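You operate a simulated robot arm through the tools that you are given. There is no shell and no other tool.

Carry out the task below with a simulated robot arm. There is one attempt and no reset: what you move stays moved.

JOB
Clear the wheel stub, then fit the purple-sealed bearing and the order card's part on it.
Fine: hose end off the valve and down on the packing bench before the wheel moves; wheel flat on that bench; bearing first, both down home; the other part stays.

Only the result counts: the job must be done as asked and must still hold three seconds after the hand-in. Knocking over, shifting, dropping, spilling or breaking anything else fails it.

ROBOT AND FRAMES
A 7-joint arm with a two-finger parallel gripper, fixed in place. Base frame: the origin is on the floor under the middle of its stand, x ahead of it, y to its left, z up; the work surface is at about z = 0.72. Lengths are in m, angles in rad, forces in N, time in s.
It reaches about 1.524 m from its shoulder. Its first joint turns from -2.601 to 2.601 rad. Payload 3.5 kg.
The tool frame sits at the grasp point between the pads (the TCP): z along the fingers, y along the line on which they close. The tips reach 0.023 m beyond it. The gripper opens to 0.094 m. The fingers are 0.038 m wide and 0.01 m thick; the gripper's body (0.054 by 0.096 m) begins 0.039 m behind the TCP.
Orientation is told as [roll, pitch, yaw] about the base's x, y, z axes, in that order, counted from this pose: with the fingers straight down and closing along the base's y, the tool's x points along the base's -x, its y along +y and its z along -z.

CONTROLS
- The arm moves only by the tool send_rows. Its argument "moves" is a list of rows, each a list of 7 numbers: the finger opening in m, from 0 to 0.094, then the shift along the base's x, y, z in units of 200 mm (1.0 is 200 mm), then the turn, a rotation vector about the base's x, y, z in units of 60 degrees (1.0 is 60 degrees). In form: [[grip, dx, dy, dz, ax, ay, az], ...]. A call has 1 to 20 rows; each row is the pose to reach, as a shift and turn from the pose commanded when the call began. A call with a number of a shift or a turn outside -1 to 1 is refused whole. A row lasts 0.2 s, in which the tool goes at most 0.05 m and 0.15 rad; a call with a longer step from one row to the next is refused whole, and so is a gripper value outside its range. A pose out of reach is approached as far as the arm can. The call stops where the force on the tool passes 40 N (or 10 N more than at its start, if that is more) or the arm is blocked; 0.2 s more then pass. The fingers move at their own pace (about 0.153 m/s each) and stop on an object; they squeeze with about 33 N. The grip force told is the motor's: it shows also when the fingers shut on nothing. Time passes only in rows, and 0.2 s behind the last, so rows that repeat a pose let the fingers close. It gives the time, the measured TCP pose, the force on the tool (base axes), the opening and the grip force at its end, in the units of the frame above (readings bear some noise), with the torque about the TCP (base axes, N m) and any sound that the robot's microphone picked up, and new pictures: "views" is both (left out), scene, wrist or none.
- Cameras (640 x 400 px; columns grow to the right, rows downward): "scene" is fixed at [0.4014, -0.493, 1.2644]; the picture's right is [-0.97, -0.25, 0.00], its down [-0.24, 0.92, -0.30] and it looks along [0.08, -0.29, -0.95] (base axes); focal length 214 px, centre (320, 200). "wrist" rides on the gripper at [0.086, 0.016, -0.075] in the tool frame; the picture's right is [-0.18, 0.98, 0.00], its down [-0.58, -0.11, -0.81] and it looks along [-0.79, -0.15, 0.59] (tool axes); focal length 243 px, centre (320, 200). There is no depth. A picture from a camera that has moved, and an enlarged one, comes with that camera's place and axes in the base frame and with its lens. The place of the scene camera against the robot may be out by one fixed shift of up to 0.012 m in any direction.
- zoom(camera, box): a new picture of the part [left, top, right, bottom] of that camera's present view, enlarged. It takes no simulated time.
- finish_job(): hands the job in; it is judged then, once.

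Places have to be worked out from the pictures, the camera data and where the tool is seen. Open the gripper and draw the arm clear of the work before you hand the job in, unless the task says otherwise.

The tools are called after "Call:" as name(argument=value, ...) on one line, values as JSON. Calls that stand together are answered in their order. send_rows: Moves the arm, as the interface text tells. Its arguments: {"type":"object","properties":{"moves":{"type":"array","items":{"type":"array","items":{"type":"number"}}},"views":{"type":"string","enum":["both","scene","wrist","none"]}},"required":["moves"]} The other tools are called the same way: zoom (camera, box) takes an enlarged picture of a part of a camera's view; finish_job () hands the job in.

At the start:

```text
clock: 0.0
position: [0.6788, -0.3154, 1.0061]
ee_rot: [0.0, 0.0, 0.001]
wrist_force: [-0.4, -0.2, 1.0]
moment: [-0.02, 0.02, 0.0]
gripper_width: 0.0938
gripper_force: 0.1
```

scene: 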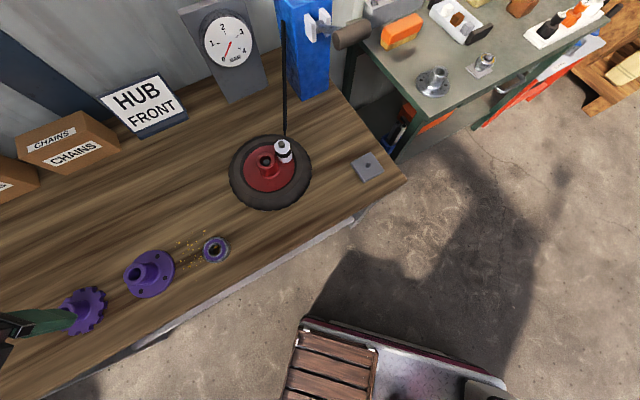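
wrist: 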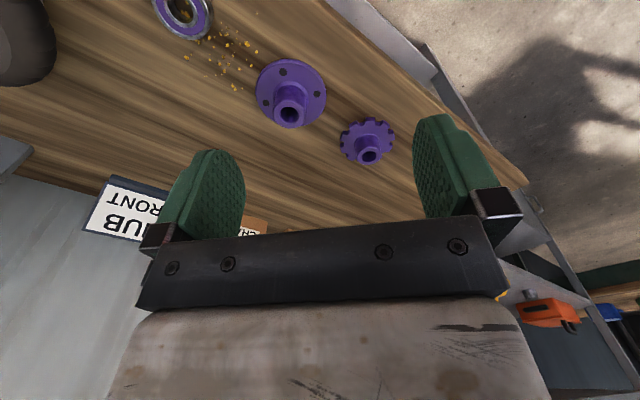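

I'll first look closely at the scene: the wheel with hose end, the purple parts, the order card and the packing bench.

Call:
zoom(camera="scene", box=[220, 80, 420, 220])

Call:
zoom(camera="scene", box=[0, 220, 260, 380])

Call:
zoom(camera="scene", box=[340, 0, 640, 180])

Call:
zoom(camera="scene", box=[0, 0, 360, 220])

Call:
zoom(camera="scene", box=[260, 280, 540, 400])

Call:
zoom(camera="wrist", box=[130, 0, 430, 180])

```text
2.86 times, centred on (320, 150) of scene
camera zoom: at [0.4014, -0.493, 1.2644], right [-0.97, -0.25, 0.0], down [-0.24, 0.92, -0.3], along [0.08, -0.29, -0.95], focal length 613 px, centre (320, 343)
```

zoom: 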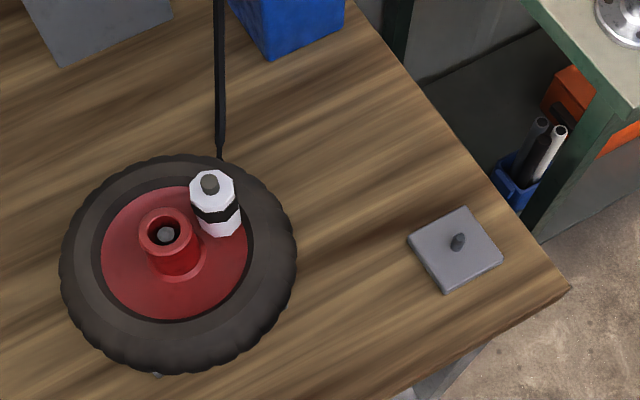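

```text
2.46 times, centred on (130, 300) of scene
camera zoom: at [0.4014, -0.493, 1.2644], right [-0.97, -0.25, 0.0], down [-0.24, 0.92, -0.3], along [0.08, -0.29, -0.95], focal length 528 px, centre (788, -46)
```

zoom: 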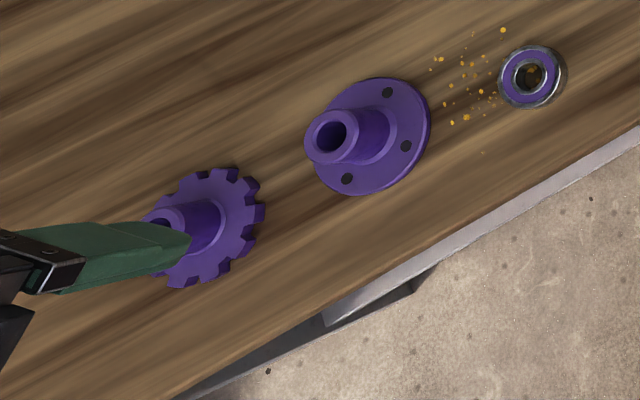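

```text
2.13 times, centred on (490, 90) of scene
camera zoom: at [0.4014, -0.493, 1.2644], right [-0.97, -0.25, 0.0], down [-0.24, 0.92, -0.3], along [0.08, -0.29, -0.95], focal length 458 px, centre (-43, 435)
```

zoom: 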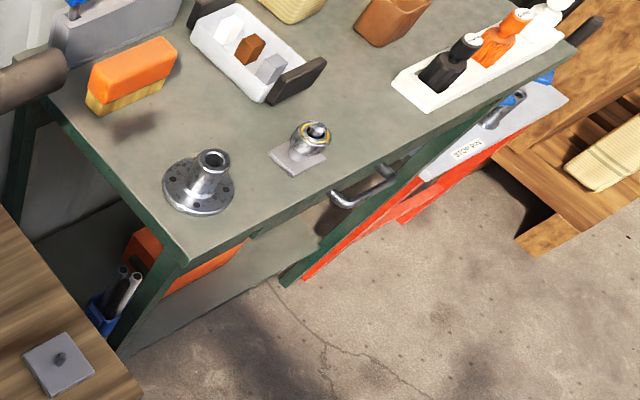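

```text
1.78 times, centred on (180, 110) of scene
camera zoom: at [0.4014, -0.493, 1.2644], right [-0.97, -0.25, 0.0], down [-0.24, 0.92, -0.3], along [0.08, -0.29, -0.95], focal length 381 px, centre (569, 360)
```

zoom: 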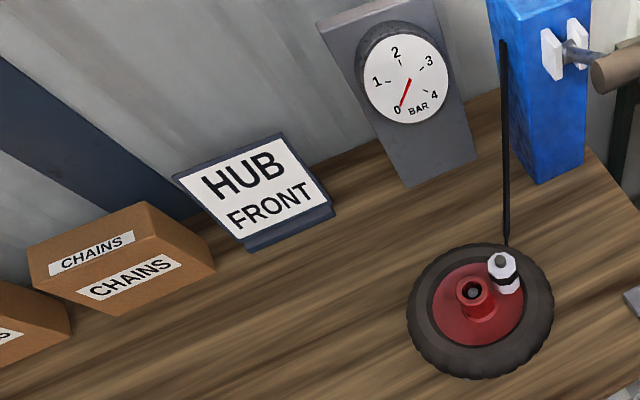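

```text
2.29 times, centred on (400, 340) of scene
camera zoom: at [0.4014, -0.493, 1.2644], right [-0.97, -0.25, 0.0], down [-0.24, 0.92, -0.3], along [0.08, -0.29, -0.95], focal length 490 px, centre (137, -120)
```

zoom: 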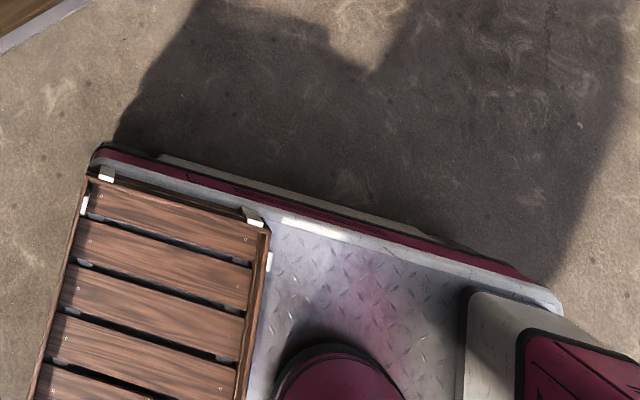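

```text
2.13 times, centred on (280, 90) of wrist
camera zoom: at [0.5933, -0.2981, 1.0811], right [0.18, 0.98, 0.0], down [0.58, -0.11, 0.81], along [0.79, -0.15, -0.59], focal length 518 px, centre (405, 435)
```

zoom: 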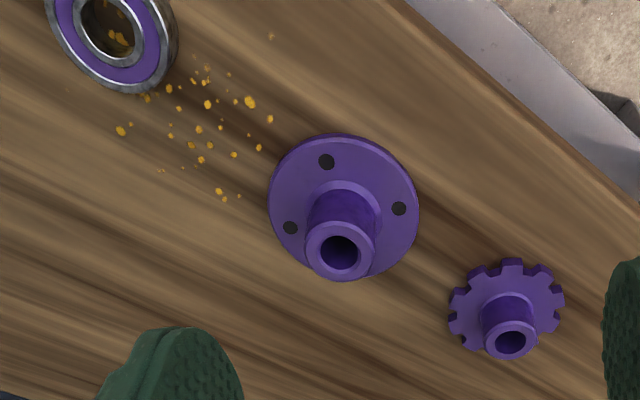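

The order card reads "HUB FRONT"; the flange with bolt holes looks like the hub and the toothed part like a sprocket. I'll back the arm away with a yaw turn to look around with the wrist camera and identify the packing bench.

Call:
send_rows(moves=[[0.094, -0.11, 0.1, 0.09, 0, 0, -0.125], [0.094, -0.22, 0.2, 0.18, 0, 0, -0.25], [0.094, -0.33, 0.3, 0.27, 0, 0, -0.375], [0.094, -0.44, 0.4, 0.36, 0, 0, -0.5], [0.094, -0.55, 0.5, 0.45, 0, 0, -0.625], [0.094, -0.66, 0.6, 0.54, 0, 0, -0.75], [0.094, -0.77, 0.7, 0.63, 0, 0, -0.875], [0.094, -0.88, 0.8, 0.72, 0, 0, -1.0]], views="both")

```text
clock: 0.6
position: [0.6464, -0.2854, 1.0335]
ee_rot: [-0.005, -0.01, -0.194]
wrist_force: [1.1, 0.6, -1.1]
moment: [-0.13, 0.0, -0.11]
gripper_width: 0.094
gripper_force: 0.2
stopped in row 2: the force on the tool passed its limit at 71 N (the readings are from after the stop); the commanded pose is now the measured one
camera wrist: at [0.5636, -0.2515, 1.1075], right [0.37, 0.93, 0.0], down [0.54, -0.21, 0.81], along [0.75, -0.3, -0.58], focal length 243 px, centre (320, 200)
```

scene: 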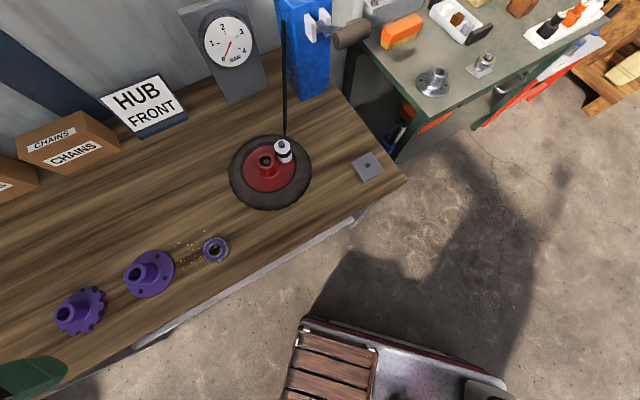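
wrist: 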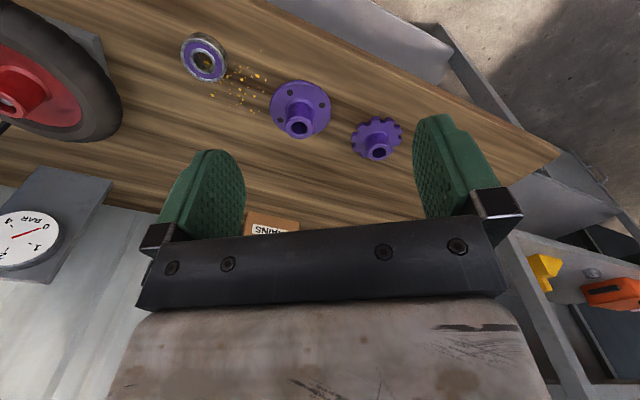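

Nothing was touched as far as the pictures show (clear air around the hand), so the force spike was probably from the jerky start. I'll continue with a gentle ramp and smaller steps.

Call:
send_rows(moves=[[0.094, -0.02, 0.02, 0.02, 0, 0, -0.02], [0.094, -0.06, 0.06, 0.06, 0, 0, -0.06], [0.094, -0.11, 0.1, 0.11, 0, 0, -0.12], [0.094, -0.17, 0.15, 0.17, 0, 0, -0.19], [0.094, -0.23, 0.2, 0.23, 0, 0, -0.26], [0.094, -0.29, 0.25, 0.29, 0, 0, -0.33], [0.094, -0.35, 0.3, 0.35, 0, 0, -0.4], [0.094, -0.41, 0.35, 0.41, 0, 0, -0.47], [0.094, -0.47, 0.4, 0.47, 0, 0, -0.54], [0.094, -0.53, 0.45, 0.52, 0, 0, -0.6], [0.094, -0.57, 0.49, 0.55, 0, 0, -0.64], [0.094, -0.6, 0.51, 0.57, 0, 0, -0.66]], views="wrist")

```text
clock: 1.1
position: [0.6427, -0.2809, 1.0405]
ee_rot: [-0.009, -0.019, -0.217]
wrist_force: [3.2, 1.5, -3.7]
moment: [-0.39, 0.0, -0.33]
gripper_width: 0.0939
gripper_force: 0.1
stopped in row 2: the force on the tool passed its limit at 52 N (the readings are from after the stop); the commanded pose is now the measured one
camera wrist: at [0.5595, -0.2445, 1.1129], right [0.39, 0.92, 0.0], down [0.53, -0.22, 0.82], along [0.75, -0.32, -0.57], focal length 243 px, centre (320, 200)
```

wrist: 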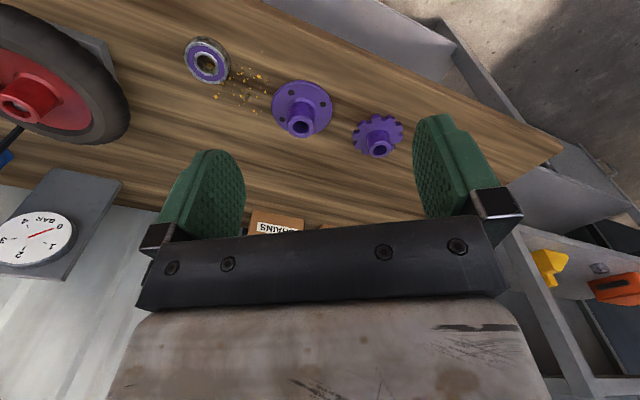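

The moment and force fit a contact at the camera bracket with the robot's own forearm (the hand was being drawn too near the base). I'll go outward and lower instead, turning toward the wheel side.

Call:
send_rows(moves=[[0.094, 0.05, -0.05, -0.05, 0, 0, 0.0], [0.094, 0.1, -0.15, -0.1, 0, 0, -0.03], [0.094, 0.15, -0.3, -0.15, 0, 0, -0.08], [0.094, 0.15, -0.45, -0.17, 0, 0, -0.14], [0.094, 0.12, -0.6, -0.18, 0, 0, -0.2], [0.094, 0.08, -0.75, -0.18, 0, 0, -0.26], [0.094, 0.04, -0.88, -0.18, 0, 0, -0.32], [0.094, 0.0, -0.97, -0.18, 0, 0, -0.36], [0.094, 0.0, -1.0, -0.18, 0, 0, -0.38]], views="both")

```text
clock: 3.0
position: [0.6403, -0.4807, 1.0032]
ee_rot: [-0.008, -0.018, -0.618]
wrist_force: [0.0, 0.6, -0.6]
moment: [0.01, 0.01, -0.01]
gripper_width: 0.0941
gripper_force: 0.0
camera wrist: at [0.5791, -0.415, 1.0766], right [0.72, 0.7, 0.0], down [0.4, -0.41, 0.82], along [0.57, -0.59, -0.58], focal length 243 px, centre (320, 200)
```

scene: 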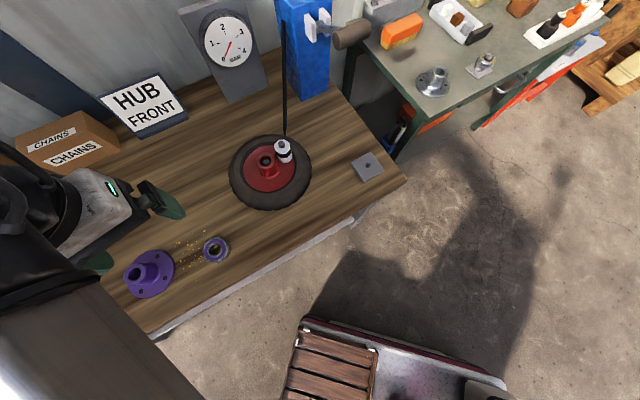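
wrist: 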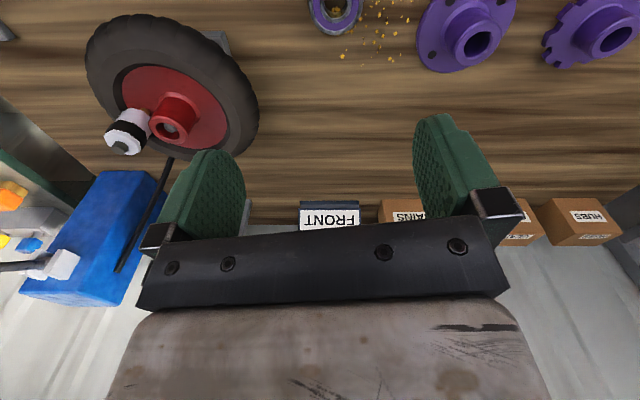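

Call:
zoom(camera="wrist", box=[60, 0, 280, 170])

Call:
zoom(camera="wrist", box=[280, 150, 640, 300])

Call:
zoom(camera="wrist", box=[0, 150, 200, 320])

Call:
zoom(camera="wrist", box=[290, 0, 640, 120])

```text
2.35 times, centred on (170, 85) of wrist
camera zoom: at [0.5791, -0.415, 1.0766], right [0.72, 0.7, 0.0], down [0.4, -0.41, 0.82], along [0.57, -0.59, -0.58], focal length 571 px, centre (673, 471)
```

zoom: 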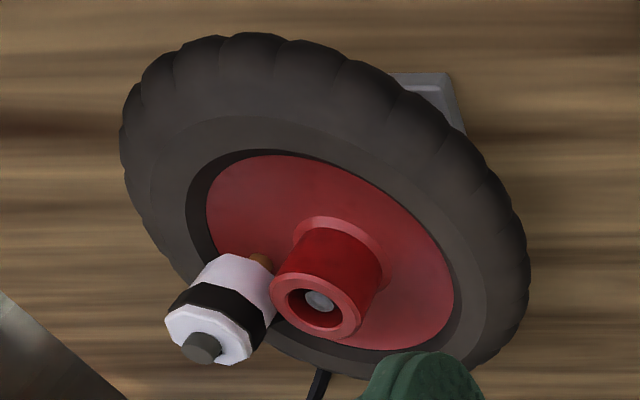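

```text
1.78 times, centred on (460, 225) of wrist
camera zoom: at [0.5791, -0.415, 1.0766], right [0.72, 0.7, 0.0], down [0.4, -0.41, 0.82], along [0.57, -0.59, -0.58], focal length 431 px, centre (71, 156)
```

zoom: 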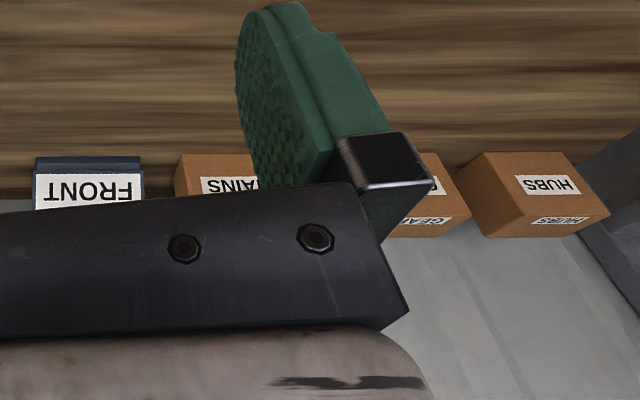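

```text
2.35 times, centred on (100, 235) of wrist
camera zoom: at [0.5791, -0.415, 1.0766], right [0.72, 0.7, 0.0], down [0.4, -0.41, 0.82], along [0.57, -0.59, -0.58], focal length 571 px, centre (838, 118)
```

zoom: 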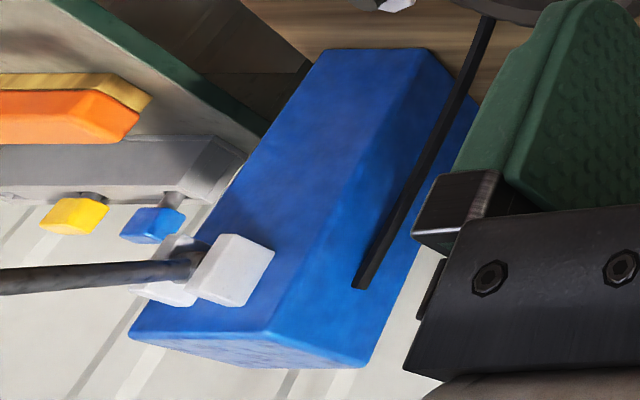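

```text
1.83 times, centred on (465, 60) of wrist
camera zoom: at [0.5791, -0.415, 1.0766], right [0.72, 0.7, 0.0], down [0.4, -0.41, 0.82], along [0.57, -0.59, -0.58], focal length 444 px, centre (55, 456)
```

zoom: 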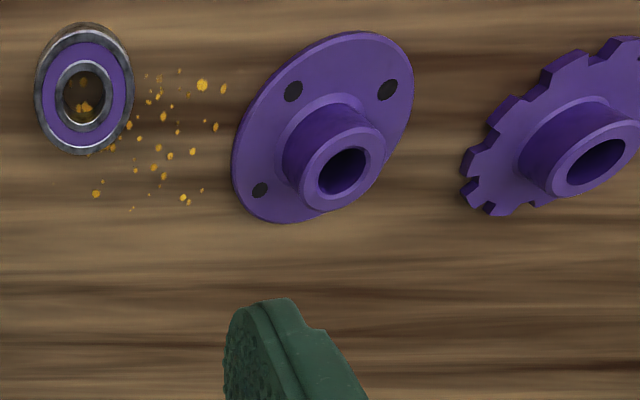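

The packing boxes (CHAINS, GEARS, HUBS) and the order card are on the wooden bench; I want to see the green table and surroundings to make sure which one is the packing bench. I'll swing toward the green table, keeping high.

Call:
send_rows(moves=[[0.094, -0.05, -0.03, 0.02, 0, 0, -0.02], [0.094, -0.15, -0.08, 0.05, 0, 0, -0.06], [0.094, -0.28, -0.14, 0.1, 0, 0, -0.11], [0.094, -0.42, -0.2, 0.14, 0, 0, -0.17], [0.094, -0.56, -0.26, 0.17, 0, 0, -0.23], [0.094, -0.7, -0.32, 0.2, 0, 0, -0.29], [0.094, -0.82, -0.37, 0.22, 0, 0, -0.34], [0.094, -0.92, -0.4, 0.24, 0, 0, -0.38], [0.094, -0.98, -0.42, 0.25, 0, 0, -0.4]], views="both")

```text
clock: 5.0
position: [0.4455, -0.5647, 1.0551]
ee_rot: [-0.01, -0.021, -1.034]
wrist_force: [-0.5, -0.7, -0.6]
moment: [0.01, 0.03, 0.0]
gripper_width: 0.094
gripper_force: 0.1
camera wrist: at [0.4142, -0.4801, 1.1278], right [0.94, 0.34, 0.0], down [0.2, -0.54, 0.82], along [0.28, -0.77, -0.58], focal length 243 px, centre (320, 200)
```

scene: 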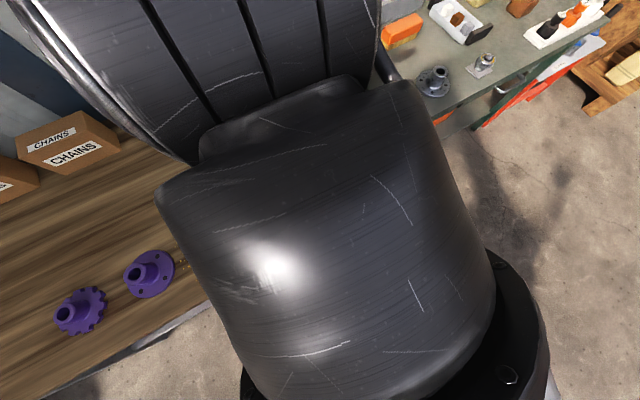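
wrist: 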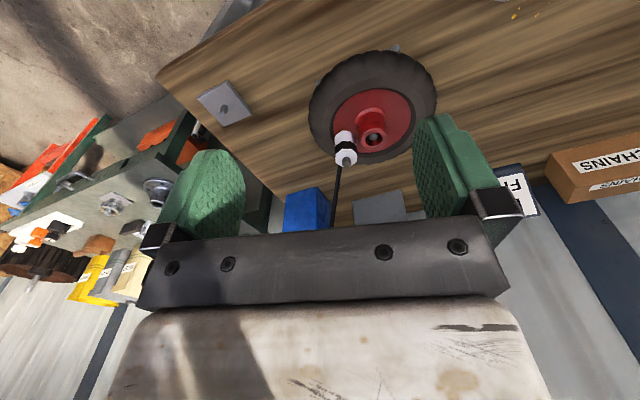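

Call:
zoom(camera="wrist", box=[0, 100, 200, 310])

Call:
zoom(camera="wrist", box=[280, 40, 450, 230])

```text
1.90 times, centred on (100, 205) of wrist
camera zoom: at [0.4142, -0.4801, 1.1278], right [0.94, 0.34, 0.0], down [0.2, -0.54, 0.82], along [0.28, -0.77, -0.58], focal length 462 px, centre (739, 190)
```

zoom: 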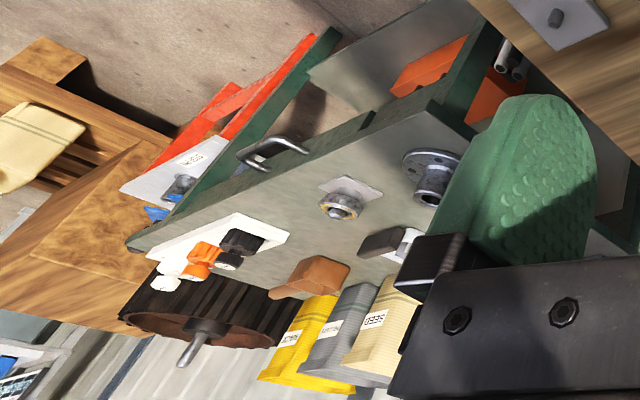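

```text
2.11 times, centred on (365, 135) of wrist
camera zoom: at [0.4142, -0.4801, 1.1278], right [0.94, 0.34, 0.0], down [0.2, -0.54, 0.82], along [0.28, -0.77, -0.58], focal length 511 px, centre (225, 337)
```

zoom: 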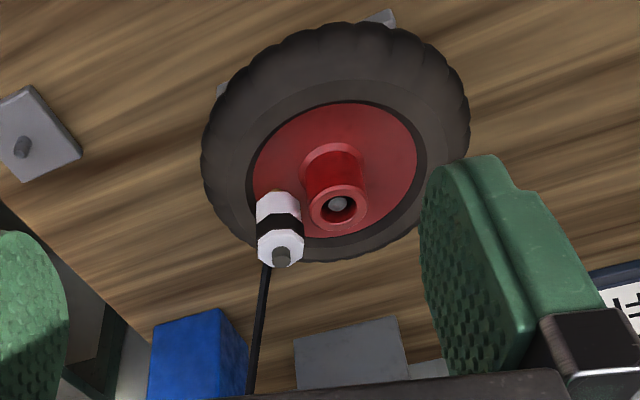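

The green table holds paint bottles and seed bags, the wooden bench holds the cartons and order card. I'll sweep back toward the left to check for any other bench before deciding.

Call:
send_rows(moves=[[0.094, 0.05, 0.03, 0.0, 0, 0, 0.04], [0.094, 0.15, 0.1, 0.0, 0, 0, 0.1], [0.094, 0.3, 0.2, -0.02, 0, 0, 0.18], [0.094, 0.45, 0.32, -0.04, 0, 0, 0.27], [0.094, 0.6, 0.44, -0.06, 0, 0, 0.37], [0.094, 0.73, 0.57, -0.08, 0, 0, 0.47], [0.094, 0.84, 0.7, -0.1, 0, 0, 0.57], [0.094, 0.92, 0.82, -0.1, 0, 0, 0.67], [0.094, 0.97, 0.92, -0.1, 0, 0, 0.75], [0.094, 1.0, 1.0, -0.1, 0, 0, 0.8]], views="wrist")

```text
clock: 7.2
position: [0.6453, -0.3639, 1.0331]
ee_rot: [-0.008, -0.02, -0.196]
wrist_force: [0.3, -0.2, 0.9]
moment: [0.0, 0.0, -0.03]
gripper_width: 0.0939
gripper_force: 0.1
camera wrist: at [0.5612, -0.3304, 1.1058], right [0.37, 0.93, 0.0], down [0.54, -0.21, 0.82], along [0.76, -0.31, -0.58], focal length 243 px, centre (320, 200)
```

wrist: 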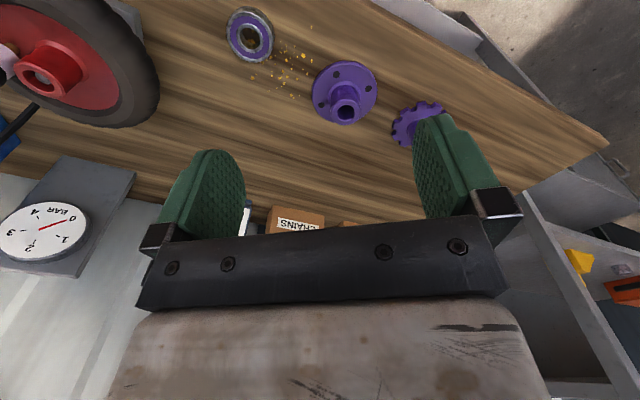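

Call:
send_rows(moves=[[0.094, 0.08, 0.04, -0.02, 0, 0, 0.04], [0.094, 0.2, 0.12, -0.05, 0, 0, 0.1], [0.094, 0.35, 0.22, -0.08, 0, 0, 0.18], [0.094, 0.5, 0.34, -0.1, 0, 0, 0.27], [0.094, 0.63, 0.46, -0.12, 0, 0, 0.36], [0.094, 0.73, 0.59, -0.14, 0, 0, 0.45], [0.094, 0.8, 0.72, -0.15, 0, 0, 0.54], [0.094, 0.84, 0.84, -0.15, 0, 0, 0.63], [0.094, 0.86, 0.94, -0.15, 0, 0, 0.71], [0.094, 0.86, 1.0, -0.15, 0, 0, 0.76]], views="wrist")

```text
clock: 9.4
position: [0.8184, -0.1626, 1.0045]
ee_rot: [-0.01, -0.02, 0.6]
wrist_force: [0.2, 0.3, -0.3]
moment: [0.01, -0.01, 0.02]
gripper_width: 0.0939
gripper_force: 0.1
camera wrist: at [0.7357, -0.1984, 1.0774], right [-0.4, 0.91, 0.0], down [0.52, 0.24, 0.82], along [0.75, 0.33, -0.58], focal length 243 px, centre (320, 200)
```

wrist: 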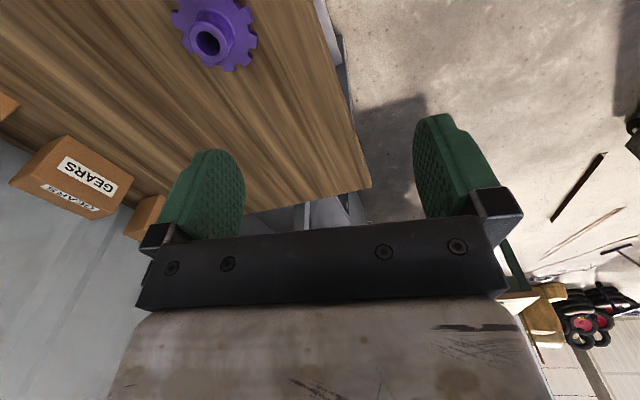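

Call:
send_rows(moves=[[0.094, 0.0, 0.06, 0.02, 0, 0, 0.06], [0.094, 0.0, 0.16, 0.05, 0, 0, 0.15], [0.094, 0.0, 0.3, 0.08, 0, 0, 0.25], [0.094, 0.0, 0.45, 0.1, 0, 0, 0.36], [0.094, 0.0, 0.6, 0.12, 0, 0, 0.48], [0.094, 0.0, 0.74, 0.12, 0, 0, 0.6], [0.094, 0.0, 0.86, 0.12, 0, 0, 0.72], [0.094, 0.0, 0.94, 0.12, 0, 0, 0.82], [0.094, 0.0, 1.0, 0.12, 0, 0, 0.9]], views="wrist")

```text
clock: 11.4
position: [0.8172, 0.0351, 1.0264]
ee_rot: [-0.01, -0.018, 1.544]
wrist_force: [0.0, 0.3, 0.6]
moment: [-0.01, 0.01, 0.0]
gripper_width: 0.0941
gripper_force: 0.1
camera wrist: at [0.7984, -0.0505, 1.1002], right [-0.98, 0.21, 0.0], down [0.12, 0.56, 0.82], along [0.17, 0.8, -0.58], focal length 243 px, centre (320, 200)
```

wrist: 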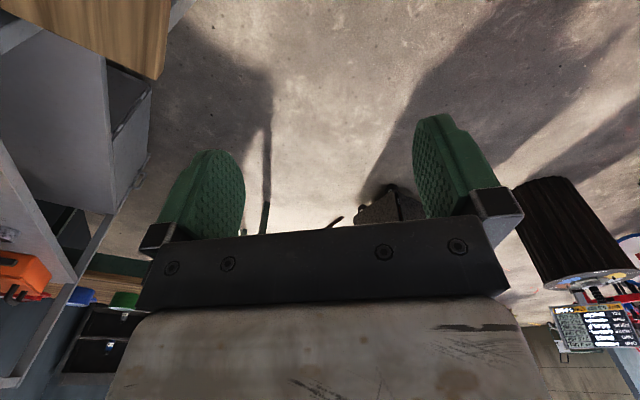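

No bench on the left, so the benches are the wooden one with cartons and order card (the packing bench) and the green potting/paint table. I'll swing back toward the wheel, yawing so the fingers can straddle the hose end without touching the red hub.

Call:
send_rows(moves=[[0.094, 0.0, -0.06, 0.0, 0, 0, -0.06], [0.094, 0.0, -0.18, 0.0, 0, 0, -0.17], [0.094, 0.0, -0.32, 0.0, 0, 0, -0.3], [0.094, -0.02, -0.46, 0.0, 0, 0, -0.43], [0.094, -0.04, -0.6, 0.0, 0, 0, -0.56], [0.094, -0.06, -0.74, 0.0, 0, 0, -0.69], [0.094, -0.08, -0.86, 0.0, 0, 0, -0.82], [0.094, -0.1, -0.95, 0.0, 0, 0, -0.93], [0.094, -0.1, -1.0, 0.0, 0, 0, -1.0]], views="none")

Call:
send_rows(moves=[[0.094, -0.02, -0.06, 0.0, 0, 0, -0.06], [0.094, -0.06, -0.18, 0.0, 0, 0, -0.17], [0.094, -0.13, -0.32, 0.0, 0, 0, -0.3], [0.094, -0.2, -0.46, 0.0, 0, 0, -0.43], [0.094, -0.27, -0.6, 0.0, 0, 0, -0.56], [0.094, -0.34, -0.74, 0.0, 0, 0, -0.69], [0.094, -0.4, -0.86, 0.0, 0, 0, -0.82], [0.094, -0.44, -0.95, 0.0, 0, 0, -0.93], [0.094, -0.45, -1.0, 0.0, 0, 0, -1.0]], views="none")

Call:
send_rows(moves=[[0.094, -0.02, -0.06, 0.0, 0, 0, -0.06], [0.094, -0.08, -0.18, 0.0, 0, 0, -0.17], [0.094, -0.15, -0.32, 0.0, 0, 0, -0.3], [0.094, -0.22, -0.46, 0.0, 0, 0, -0.43], [0.094, -0.29, -0.58, 0.0, 0, 0, -0.56], [0.094, -0.36, -0.7, 0.0, 0, 0, -0.69], [0.094, -0.4, -0.78, 0.0, 0, 0, -0.82], [0.094, -0.42, -0.84, 0.0, 0, 0, -0.93], [0.094, -0.43, -0.88, 0.0, 0, 0, -1.0]], views="both")

```text
clock: 13.4
position: [0.7978, -0.1642, 1.0279]
ee_rot: [-0.009, -0.02, 0.491]
wrist_force: [-0.4, -0.3, -0.4]
moment: [-0.05, -0.02, -0.01]
gripper_width: 0.0938
gripper_force: 0.1
```

```text
clock: 15.4
position: [0.7058, -0.3656, 1.0282]
ee_rot: [-0.01, -0.018, -0.554]
wrist_force: [0.0, 0.0, 0.0]
moment: [-0.02, 0.03, 0.02]
gripper_width: 0.0942
gripper_force: 0.0
```

```text
clock: 17.4
position: [0.6195, -0.5408, 1.0268]
ee_rot: [-0.009, -0.018, -1.599]
wrist_force: [-0.1, -0.6, -0.3]
moment: [-0.02, 0.0, -0.04]
gripper_width: 0.0937
gripper_force: 0.1
camera wrist: at [0.6392, -0.4523, 1.1004], right [0.98, -0.21, 0.0], down [-0.12, -0.56, 0.82], along [-0.18, -0.8, -0.58], focal length 243 px, centre (320, 200)
```

scene: 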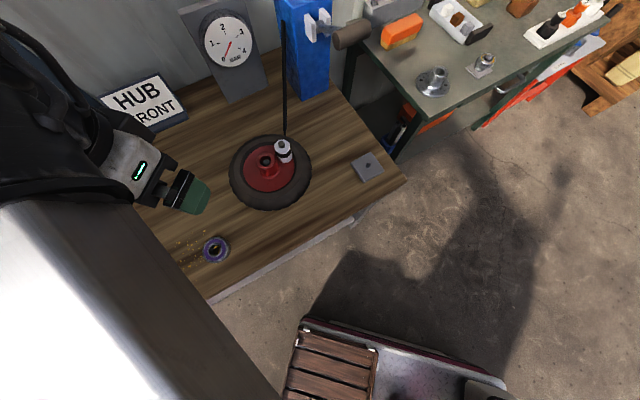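
wrist: 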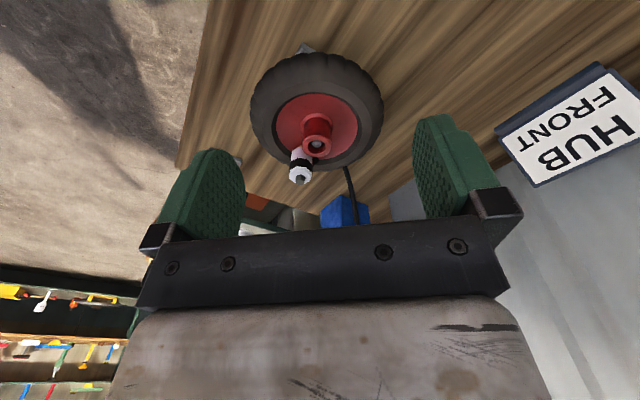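

Call:
zoom(camera="wrist", box=[240, 40, 420, 230])

Call:
zoom(camera="scene", box=[220, 110, 330, 220])

```text
2.11 times, centred on (330, 135) of wrist
camera zoom: at [0.6392, -0.4523, 1.1004], right [0.98, -0.21, 0.0], down [-0.12, -0.56, 0.82], along [-0.18, -0.8, -0.58], focal length 511 px, centre (299, 337)
```

zoom: 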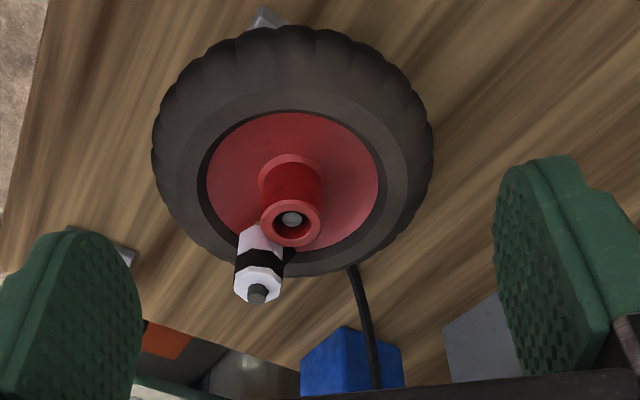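

```text
3.64 times, centred on (275, 165) of scene
camera zoom: at [0.4014, -0.493, 1.2644], right [-0.97, -0.25, 0.0], down [-0.24, 0.92, -0.3], along [0.08, -0.29, -0.95], focal length 780 px, centre (484, 327)
```

zoom: 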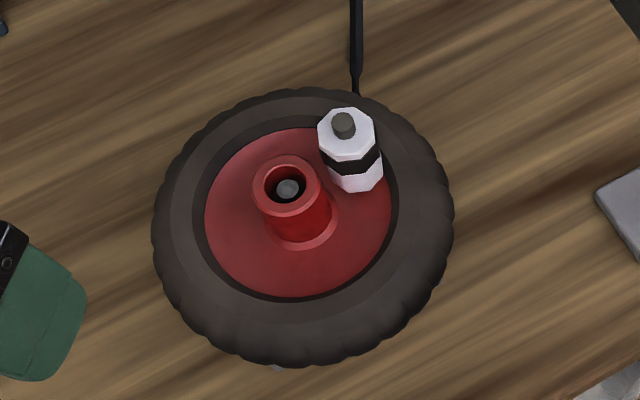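

The hose end (white/black chuck) sits at about (0.549, -0.7175), z 0.805–0.86, about 46 mm from the hub axis at (0.580, -0.683). I'll move above it with yaw about -120° so the fingers close perpendicular to the hub direction, and check before descending.

Call:
send_rows(moves=[[0.075, -0.02, -0.06, -0.03, 0.0, 0.0, -0.03], [0.075, -0.06, -0.17, -0.08, 0.001, -0.002, -0.09], [0.075, -0.12, -0.32, -0.14, 0.003, -0.005, -0.17], [0.075, -0.19, -0.48, -0.22, 0.005, -0.008, -0.26], [0.075, -0.26, -0.64, -0.3, 0.007, -0.011, -0.34], [0.075, -0.31, -0.78, -0.38, 0.009, -0.014, -0.41], [0.075, -0.34, -0.86, -0.43, 0.0106, -0.016, -0.455], [0.075, -0.35, -0.884, -0.45, 0.0106, -0.016, -0.473], [0.075, -0.35, -0.884, -0.45, 0.0106, -0.016, -0.473]], views="both")

```text
clock: 19.4
position: [0.5498, -0.7176, 0.937]
ee_rot: [0.005, -0.003, -2.096]
wrist_force: [-0.2, 0.1, -0.7]
moment: [0.01, 0.03, 0.04]
gripper_width: 0.0752
gripper_force: 0.1
camera wrist: at [0.6075, -0.6489, 1.0115], right [0.76, -0.65, 0.01], down [-0.39, -0.44, 0.81], along [-0.52, -0.61, -0.59], focal length 243 px, centre (320, 200)
```

scene: 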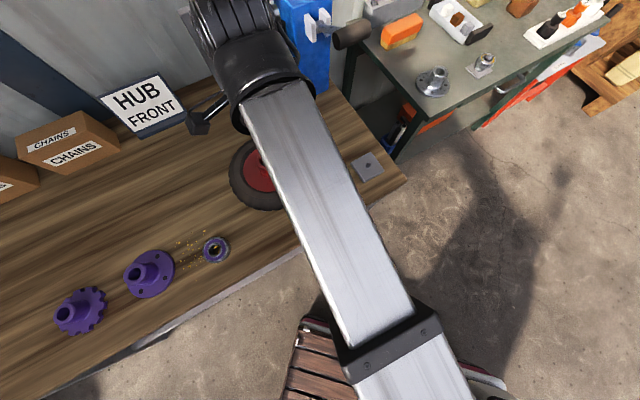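
wrist: 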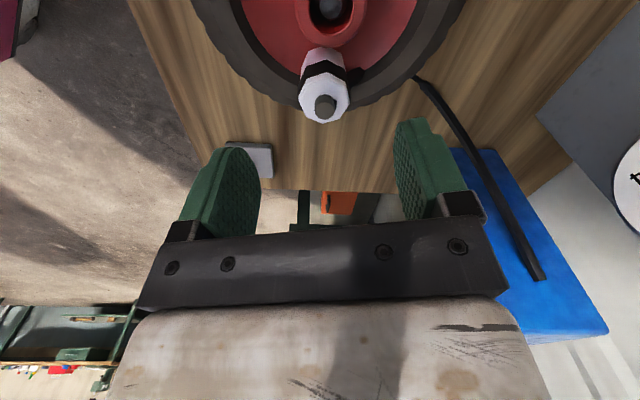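

Call:
zoom(camera="wrist", box=[250, 0, 480, 160])

```text
2.50 times, centred on (365, 80) of wrist
camera zoom: at [0.6075, -0.6489, 1.0115], right [0.76, -0.65, 0.01], down [-0.39, -0.44, 0.81], along [-0.52, -0.61, -0.59], focal length 606 px, centre (208, 500)
```

zoom: 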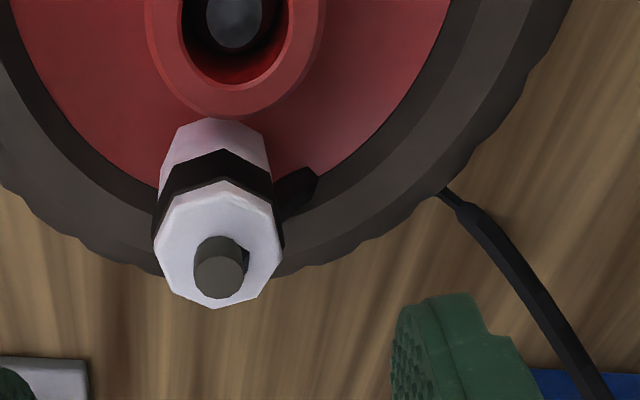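

Call:
zoom(camera="wrist", box=[290, 30, 430, 120])

Call:
zoom(camera="scene", box=[230, 130, 270, 160])

```text
4.44 times, centred on (360, 75) of wrist
camera zoom: at [0.6075, -0.6489, 1.0115], right [0.76, -0.65, 0.01], down [-0.39, -0.44, 0.81], along [-0.52, -0.61, -0.59], focal length 1078 px, centre (142, 756)
```

zoom: 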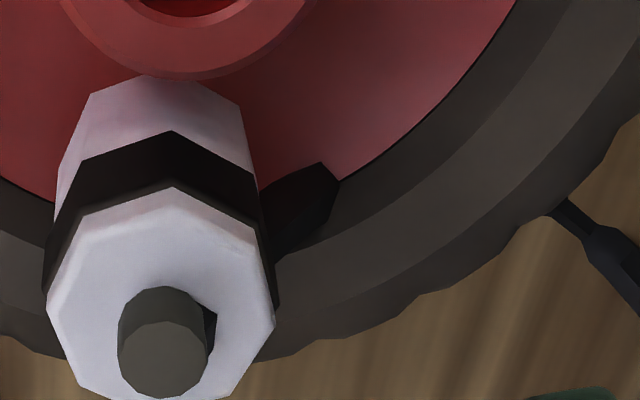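

```text
13.33 times, centred on (250, 145) of scene
camera zoom: at [0.4014, -0.493, 1.2644], right [-0.97, -0.25, 0.0], down [-0.24, 0.92, -0.3], along [0.08, -0.29, -0.95], focal length 2860 px, centre (1253, 933)
```

zoom: 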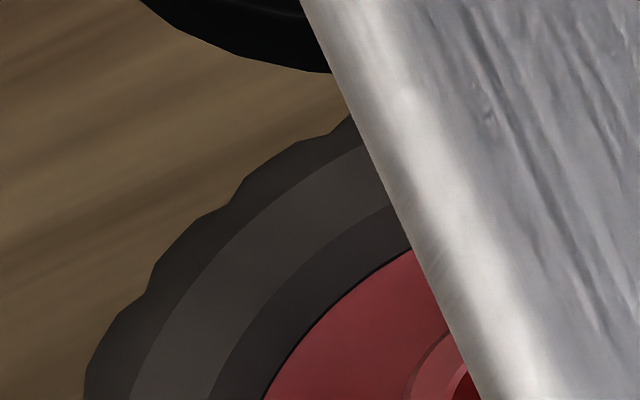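

The wrist views put the chuck's axis nearer (0.546, -0.7255) than the scene estimate; a short black hose stub sits low on its far side, so I'll grip above it. I'll correct sideways and descend part way for another check.

Call:
send_rows(moves=[[0.075, -0.005, -0.012, -0.05, 0, 0, 0], [0.075, -0.012, -0.028, -0.11, 0, 0, 0], [0.075, -0.0175, -0.04, -0.17, 0, 0, 0], [0.075, -0.0175, -0.04, -0.19, 0, 0, 0]], views="wrist")

Call:
zoom(camera="wrist", box=[180, 20, 480, 210])

```text
clock: 20.4
position: [0.5466, -0.7254, 0.9]
ee_rot: [0.005, -0.004, -2.093]
wrist_force: [-0.4, 0.5, 0.0]
moment: [0.0, 0.02, 0.02]
gripper_width: 0.0749
gripper_force: 0.0
camera wrist: at [0.6043, -0.657, 0.9752], right [0.76, -0.65, 0.01], down [-0.39, -0.44, 0.81], along [-0.52, -0.62, -0.59], focal length 243 px, centre (320, 200)
```

wrist: 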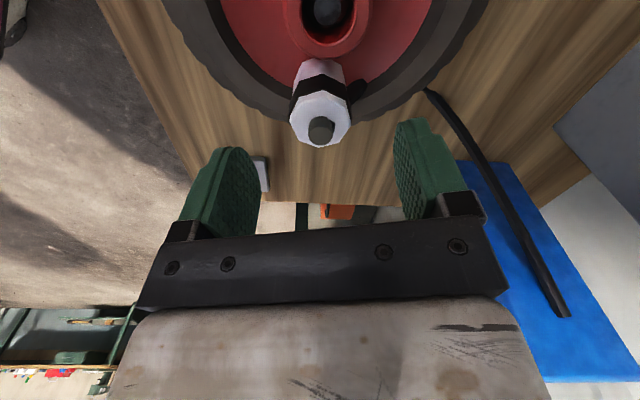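

```text
2.11 times, centred on (330, 115) of wrist
camera zoom: at [0.6043, -0.657, 0.9752], right [0.76, -0.65, 0.01], down [-0.39, -0.44, 0.81], along [-0.52, -0.62, -0.59], focal length 511 px, centre (299, 379)
```

zoom: 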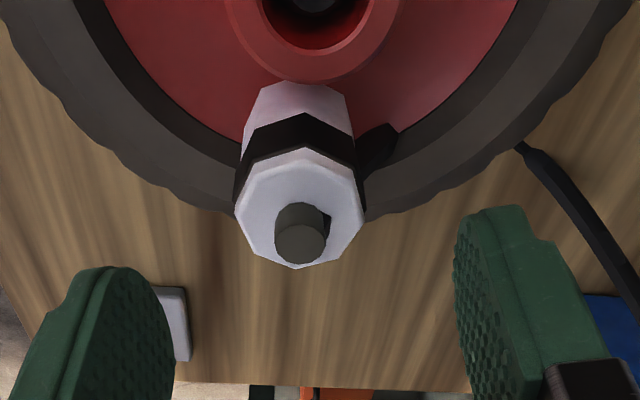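

Alignment is good (chuck nub falls on the TCP line). Descend to TCP z≈0.845, then close.

Call:
send_rows(moves=[[0.075, 0, 0, -0.04, 0, 0, 0], [0.075, 0, 0, -0.1, 0, 0, 0], [0.075, 0, 0, -0.16, 0, 0, 0], [0.075, 0, 0, -0.22, 0, 0, 0], [0.075, 0, 0, -0.26, 0, 0, 0], [0.075, 0, 0, -0.275, 0, 0, 0], [0.075, 0, 0, -0.275, 0, 0, 0]], views="both")

```text
clock: 22.1
position: [0.5477, -0.7233, 0.8439]
ee_rot: [0.005, -0.005, -2.095]
wrist_force: [0.2, -0.2, -0.2]
moment: [0.02, -0.02, -0.01]
gripper_width: 0.075
gripper_force: 0.1
camera wrist: at [0.605, -0.6565, 0.9194], right [0.76, -0.65, 0.01], down [-0.39, -0.44, 0.81], along [-0.52, -0.61, -0.59], focal length 243 px, centre (320, 200)
```

scene: 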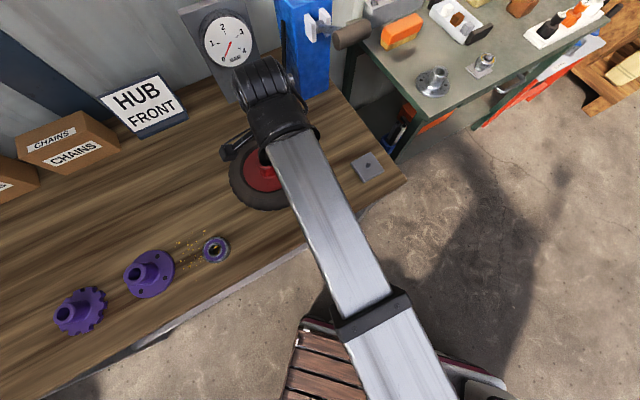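
wrist: 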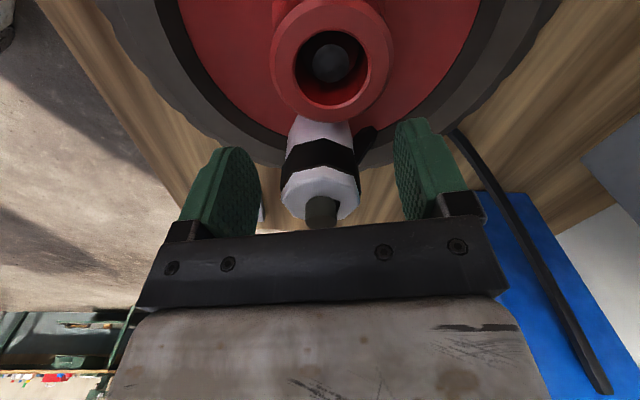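

Fingers straddle the chuck above the stub. Closing now.

Call:
send_rows(moves=[[0.05, 0, 0, 0, 0, 0, 0], [0.03, 0, 0, 0, 0, 0, 0], [0.015, 0, 0, 0, 0, 0, 0], [0.0, 0, 0, 0, 0, 0, 0], [0.0, 0, 0, 0, 0, 0, 0]], views="wrist")

```text
clock: 23.2
position: [0.5468, -0.7242, 0.8466]
ee_rot: [0.006, -0.005, -2.093]
wrist_force: [-0.7, 0.3, 0.7]
moment: [0.07, 0.07, -0.01]
gripper_width: 0.0391
gripper_force: 32.4
camera wrist: at [0.6049, -0.6564, 0.9195], right [0.76, -0.65, 0.01], down [-0.39, -0.44, 0.81], along [-0.52, -0.61, -0.59], focal length 243 px, centre (320, 200)
```

wrist: 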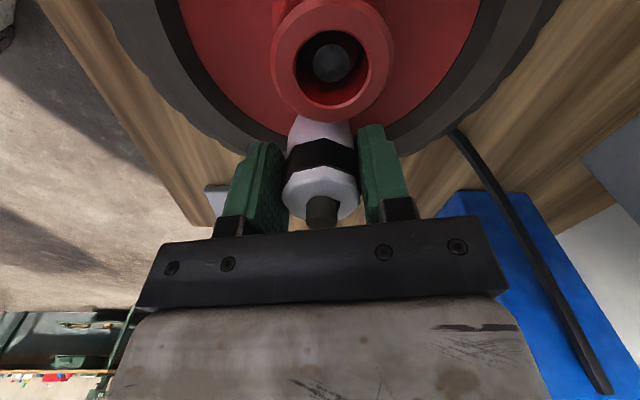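

Gripped (width 39 mm). Lift slowly straight up and watch the force.

Call:
send_rows(moves=[[0.0, 0, 0, 0.02, 0, 0, 0], [0.0, 0, 0, 0.05, 0, 0, 0], [0.0, 0, 0, 0.09, 0, 0, 0], [0.0, 0, 0, 0.14, 0, 0, 0], [0.0, 0, 0, 0.18, 0, 0, 0], [0.0, 0, 0, 0.2, 0, 0, 0]], views="both")

```text
clock: 24.6
position: [0.5479, -0.7256, 0.8851]
ee_rot: [0.004, -0.004, -2.094]
wrist_force: [-0.1, -0.1, -0.8]
moment: [-0.01, 0.02, -0.02]
gripper_width: 0.039
gripper_force: 33.0
camera wrist: at [0.6052, -0.6575, 0.9593], right [0.76, -0.65, 0.01], down [-0.39, -0.44, 0.81], along [-0.52, -0.61, -0.59], focal length 243 px, centre (320, 200)
```

scene: 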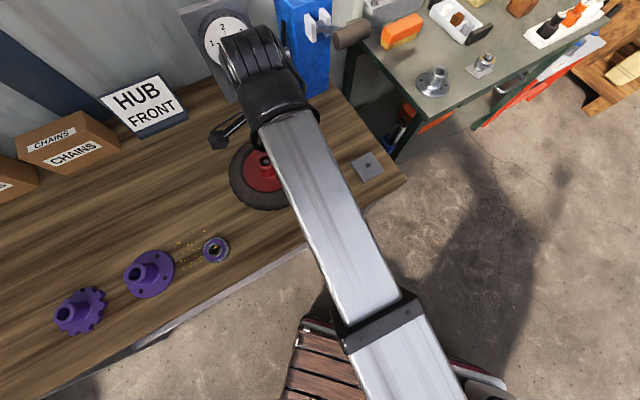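
wrist: 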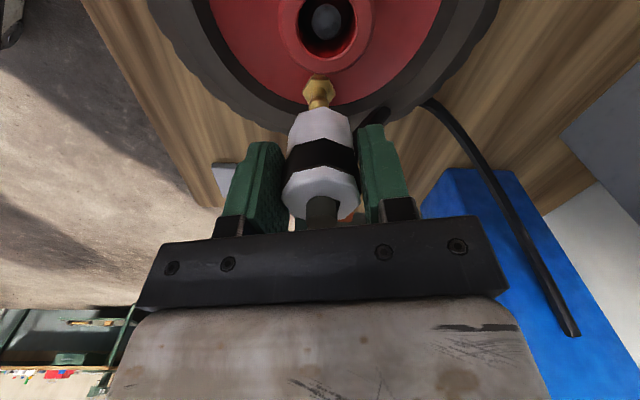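

The chuck is off the valve (brass nipple visible) and the hose follows freely. I'll carry it to a free spot on the wooden bench near (0.47, -0.815), away from the wheel, plate and pump.

Call:
send_rows(moves=[[0.0, 0, 0, 0.05, 0, 0, 0], [0.0, -0.02, -0.03, 0.1, 0, 0, 0], [0.0, -0.08, -0.09, 0.12, 0, 0, 0], [0.0, -0.16, -0.18, 0.12, 0, 0, 0], [0.0, -0.24, -0.28, 0.12, 0, 0, 0], [0.0, -0.32, -0.37, 0.1, 0, 0, 0], [0.0, -0.37, -0.43, 0.05, 0, 0, 0], [0.0, -0.385, -0.4475, 0.0, 0, 0, 0], [0.0, -0.385, -0.4475, -0.1, 0, 0, 0], [0.0, -0.385, -0.4475, -0.2, 0, 0, 0], [0.0, -0.385, -0.4475, -0.3, 0, 0, 0], [0.0, -0.385, -0.4475, -0.35, 0, 0, 0], [0.0, -0.385, -0.4475, -0.35, 0, 0, 0]], views="both")

```text
clock: 27.4
position: [0.4704, -0.8148, 0.8151]
ee_rot: [0.006, -0.003, -2.094]
wrist_force: [0.6, 0.3, -1.2]
moment: [0.03, 0.01, 0.0]
gripper_width: 0.0391
gripper_force: 33.2
camera wrist: at [0.5286, -0.7468, 0.8896], right [0.76, -0.65, 0.01], down [-0.39, -0.44, 0.81], along [-0.52, -0.62, -0.59], focal length 243 px, centre (320, 200)
```

scene: 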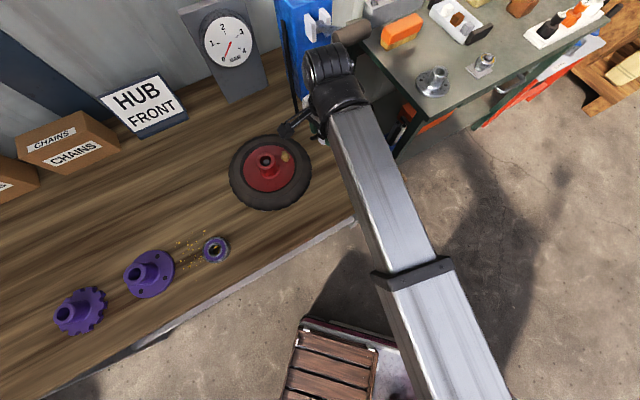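
wrist: 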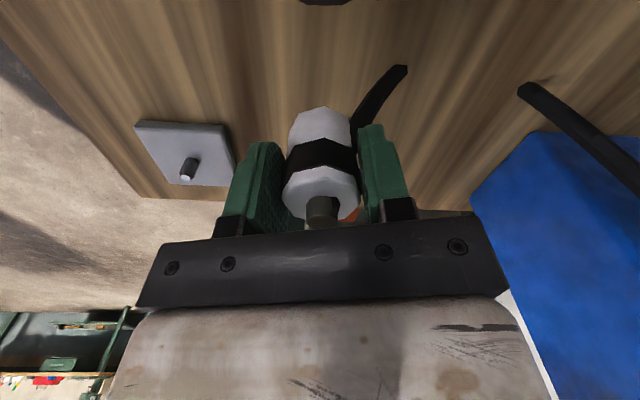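

Call:
send_rows(moves=[[0.0, 0, 0, -0.04, 0, 0, 0], [0.0, 0, 0, -0.1, 0, 0, 0], [0.0, 0, 0, -0.16, 0, 0, 0], [0.0, 0, 0, -0.2, 0, 0, 0], [0.0, 0, 0, -0.22, 0, 0, 0], [0.0, 0, 0, -0.23, 0, 0, 0]], views="wrist")

```text
clock: 28.9
position: [0.4695, -0.8155, 0.7673]
ee_rot: [0.004, -0.005, -2.094]
wrist_force: [0.7, -0.1, -1.6]
moment: [0.02, 0.0, 0.0]
gripper_width: 0.0388
gripper_force: 33.2
camera wrist: at [0.5278, -0.7469, 0.8431], right [0.76, -0.65, 0.01], down [-0.39, -0.44, 0.81], along [-0.52, -0.61, -0.59], focal length 243 px, centre (320, 200)
```

wrist: 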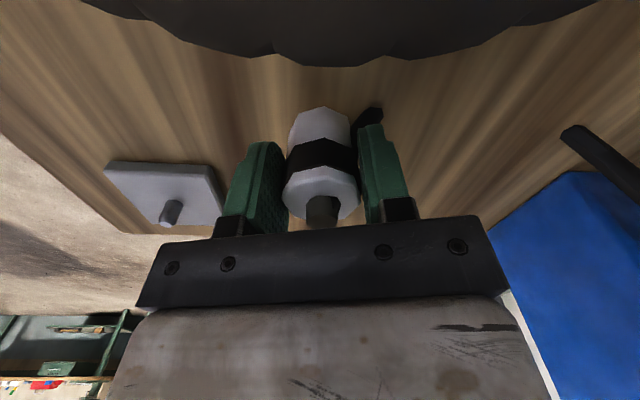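

The wrist camera hangs near the wheel's valve at this spot, so I'll shift another 18 mm away in x and y before lowering the last bit.

Call:
send_rows(moves=[[0.0, -0.02, -0.02, 0.01, 0, 0, 0], [0.0, -0.06, -0.06, 0.01, 0, 0, 0], [0.0, -0.09, -0.09, 0.01, 0, 0, 0], [0.0, -0.09, -0.09, 0.0, 0, 0, 0], [0.0, -0.09, -0.09, -0.01, 0, 0, 0], [0.0, -0.09, -0.09, -0.02, 0, 0, 0]], views="none")

Call:
send_rows(moves=[[0.0, 0, 0, -0.005, 0, 0, 0], [0.0, 0, 0, -0.01, 0, 0, 0], [0.0, 0, 0, -0.015, 0, 0, 0]], views="wrist")

```text
clock: 30.2
position: [0.4534, -0.832, 0.7652]
ee_rot: [0.004, -0.003, -2.096]
wrist_force: [-0.2, 0.3, -2.3]
moment: [0.0, 0.02, -0.01]
gripper_width: 0.0389
gripper_force: 33.1
```

```text
clock: 31.1
position: [0.4519, -0.8332, 0.7608]
ee_rot: [0.006, -0.003, -2.094]
wrist_force: [-0.4, -1.6, -0.7]
moment: [-0.02, -0.01, -0.01]
gripper_width: 0.0389
gripper_force: 33.2
camera wrist: at [0.51, -0.7651, 0.8365], right [0.76, -0.65, 0.01], down [-0.39, -0.44, 0.81], along [-0.52, -0.61, -0.59], focal length 243 px, centre (320, 200)
```

wrist: 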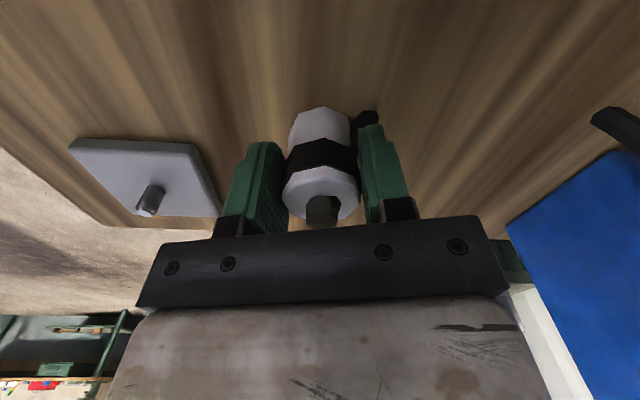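

Call:
send_rows(moves=[[0.0, 0, 0, -0.005, 0, 0, 0], [0.0, 0, 0, -0.01, 0, 0, 0], [0.0, 0, 0, -0.015, 0, 0, 0]], views="none")

Call:
send_rows(moves=[[0.0, 0, 0, -0.005, 0, 0, 0], [0.0, 0, 0, -0.01, 0, 0, 0]], views="none")

Call:
send_rows(moves=[[0.0, 0, 0, -0.005, 0, 0, 0], [0.0, 0, 0, -0.01, 0, 0, 0]], views="wrist")

```text
clock: 31.9
position: [0.454, -0.8331, 0.7594]
ee_rot: [0.005, -0.004, -2.095]
wrist_force: [1.1, -0.3, 8.2]
moment: [0.09, 0.07, -0.04]
gripper_width: 0.0389
gripper_force: 33.1
```

```text
clock: 32.5
position: [0.4519, -0.8327, 0.759]
ee_rot: [0.007, -0.006, -2.096]
wrist_force: [1.9, -4.8, 35.4]
moment: [0.19, 0.2, -0.01]
gripper_width: 0.039
gripper_force: 33.1
```

```text
clock: 32.8
position: [0.4526, -0.8327, 0.7587]
ee_rot: [0.007, -0.004, -2.097]
wrist_force: [-1.7, 2.3, 13.7]
moment: [0.23, -0.03, 0.01]
gripper_width: 0.039
gripper_force: 33.3
stopped in row 1: the force on the tool passed its limit at 48 N (the readings are from after the stop); the commanded pose is now the measured one
camera wrist: at [0.5105, -0.7649, 0.8335], right [0.76, -0.65, 0.01], down [-0.39, -0.44, 0.81], along [-0.52, -0.62, -0.59], focal length 243 px, centre (320, 200)
```

wrist: 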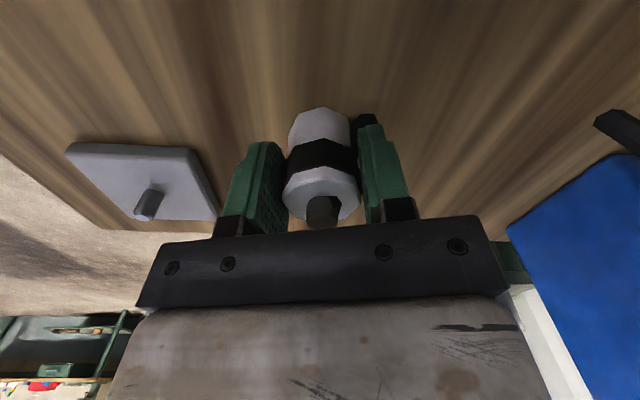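

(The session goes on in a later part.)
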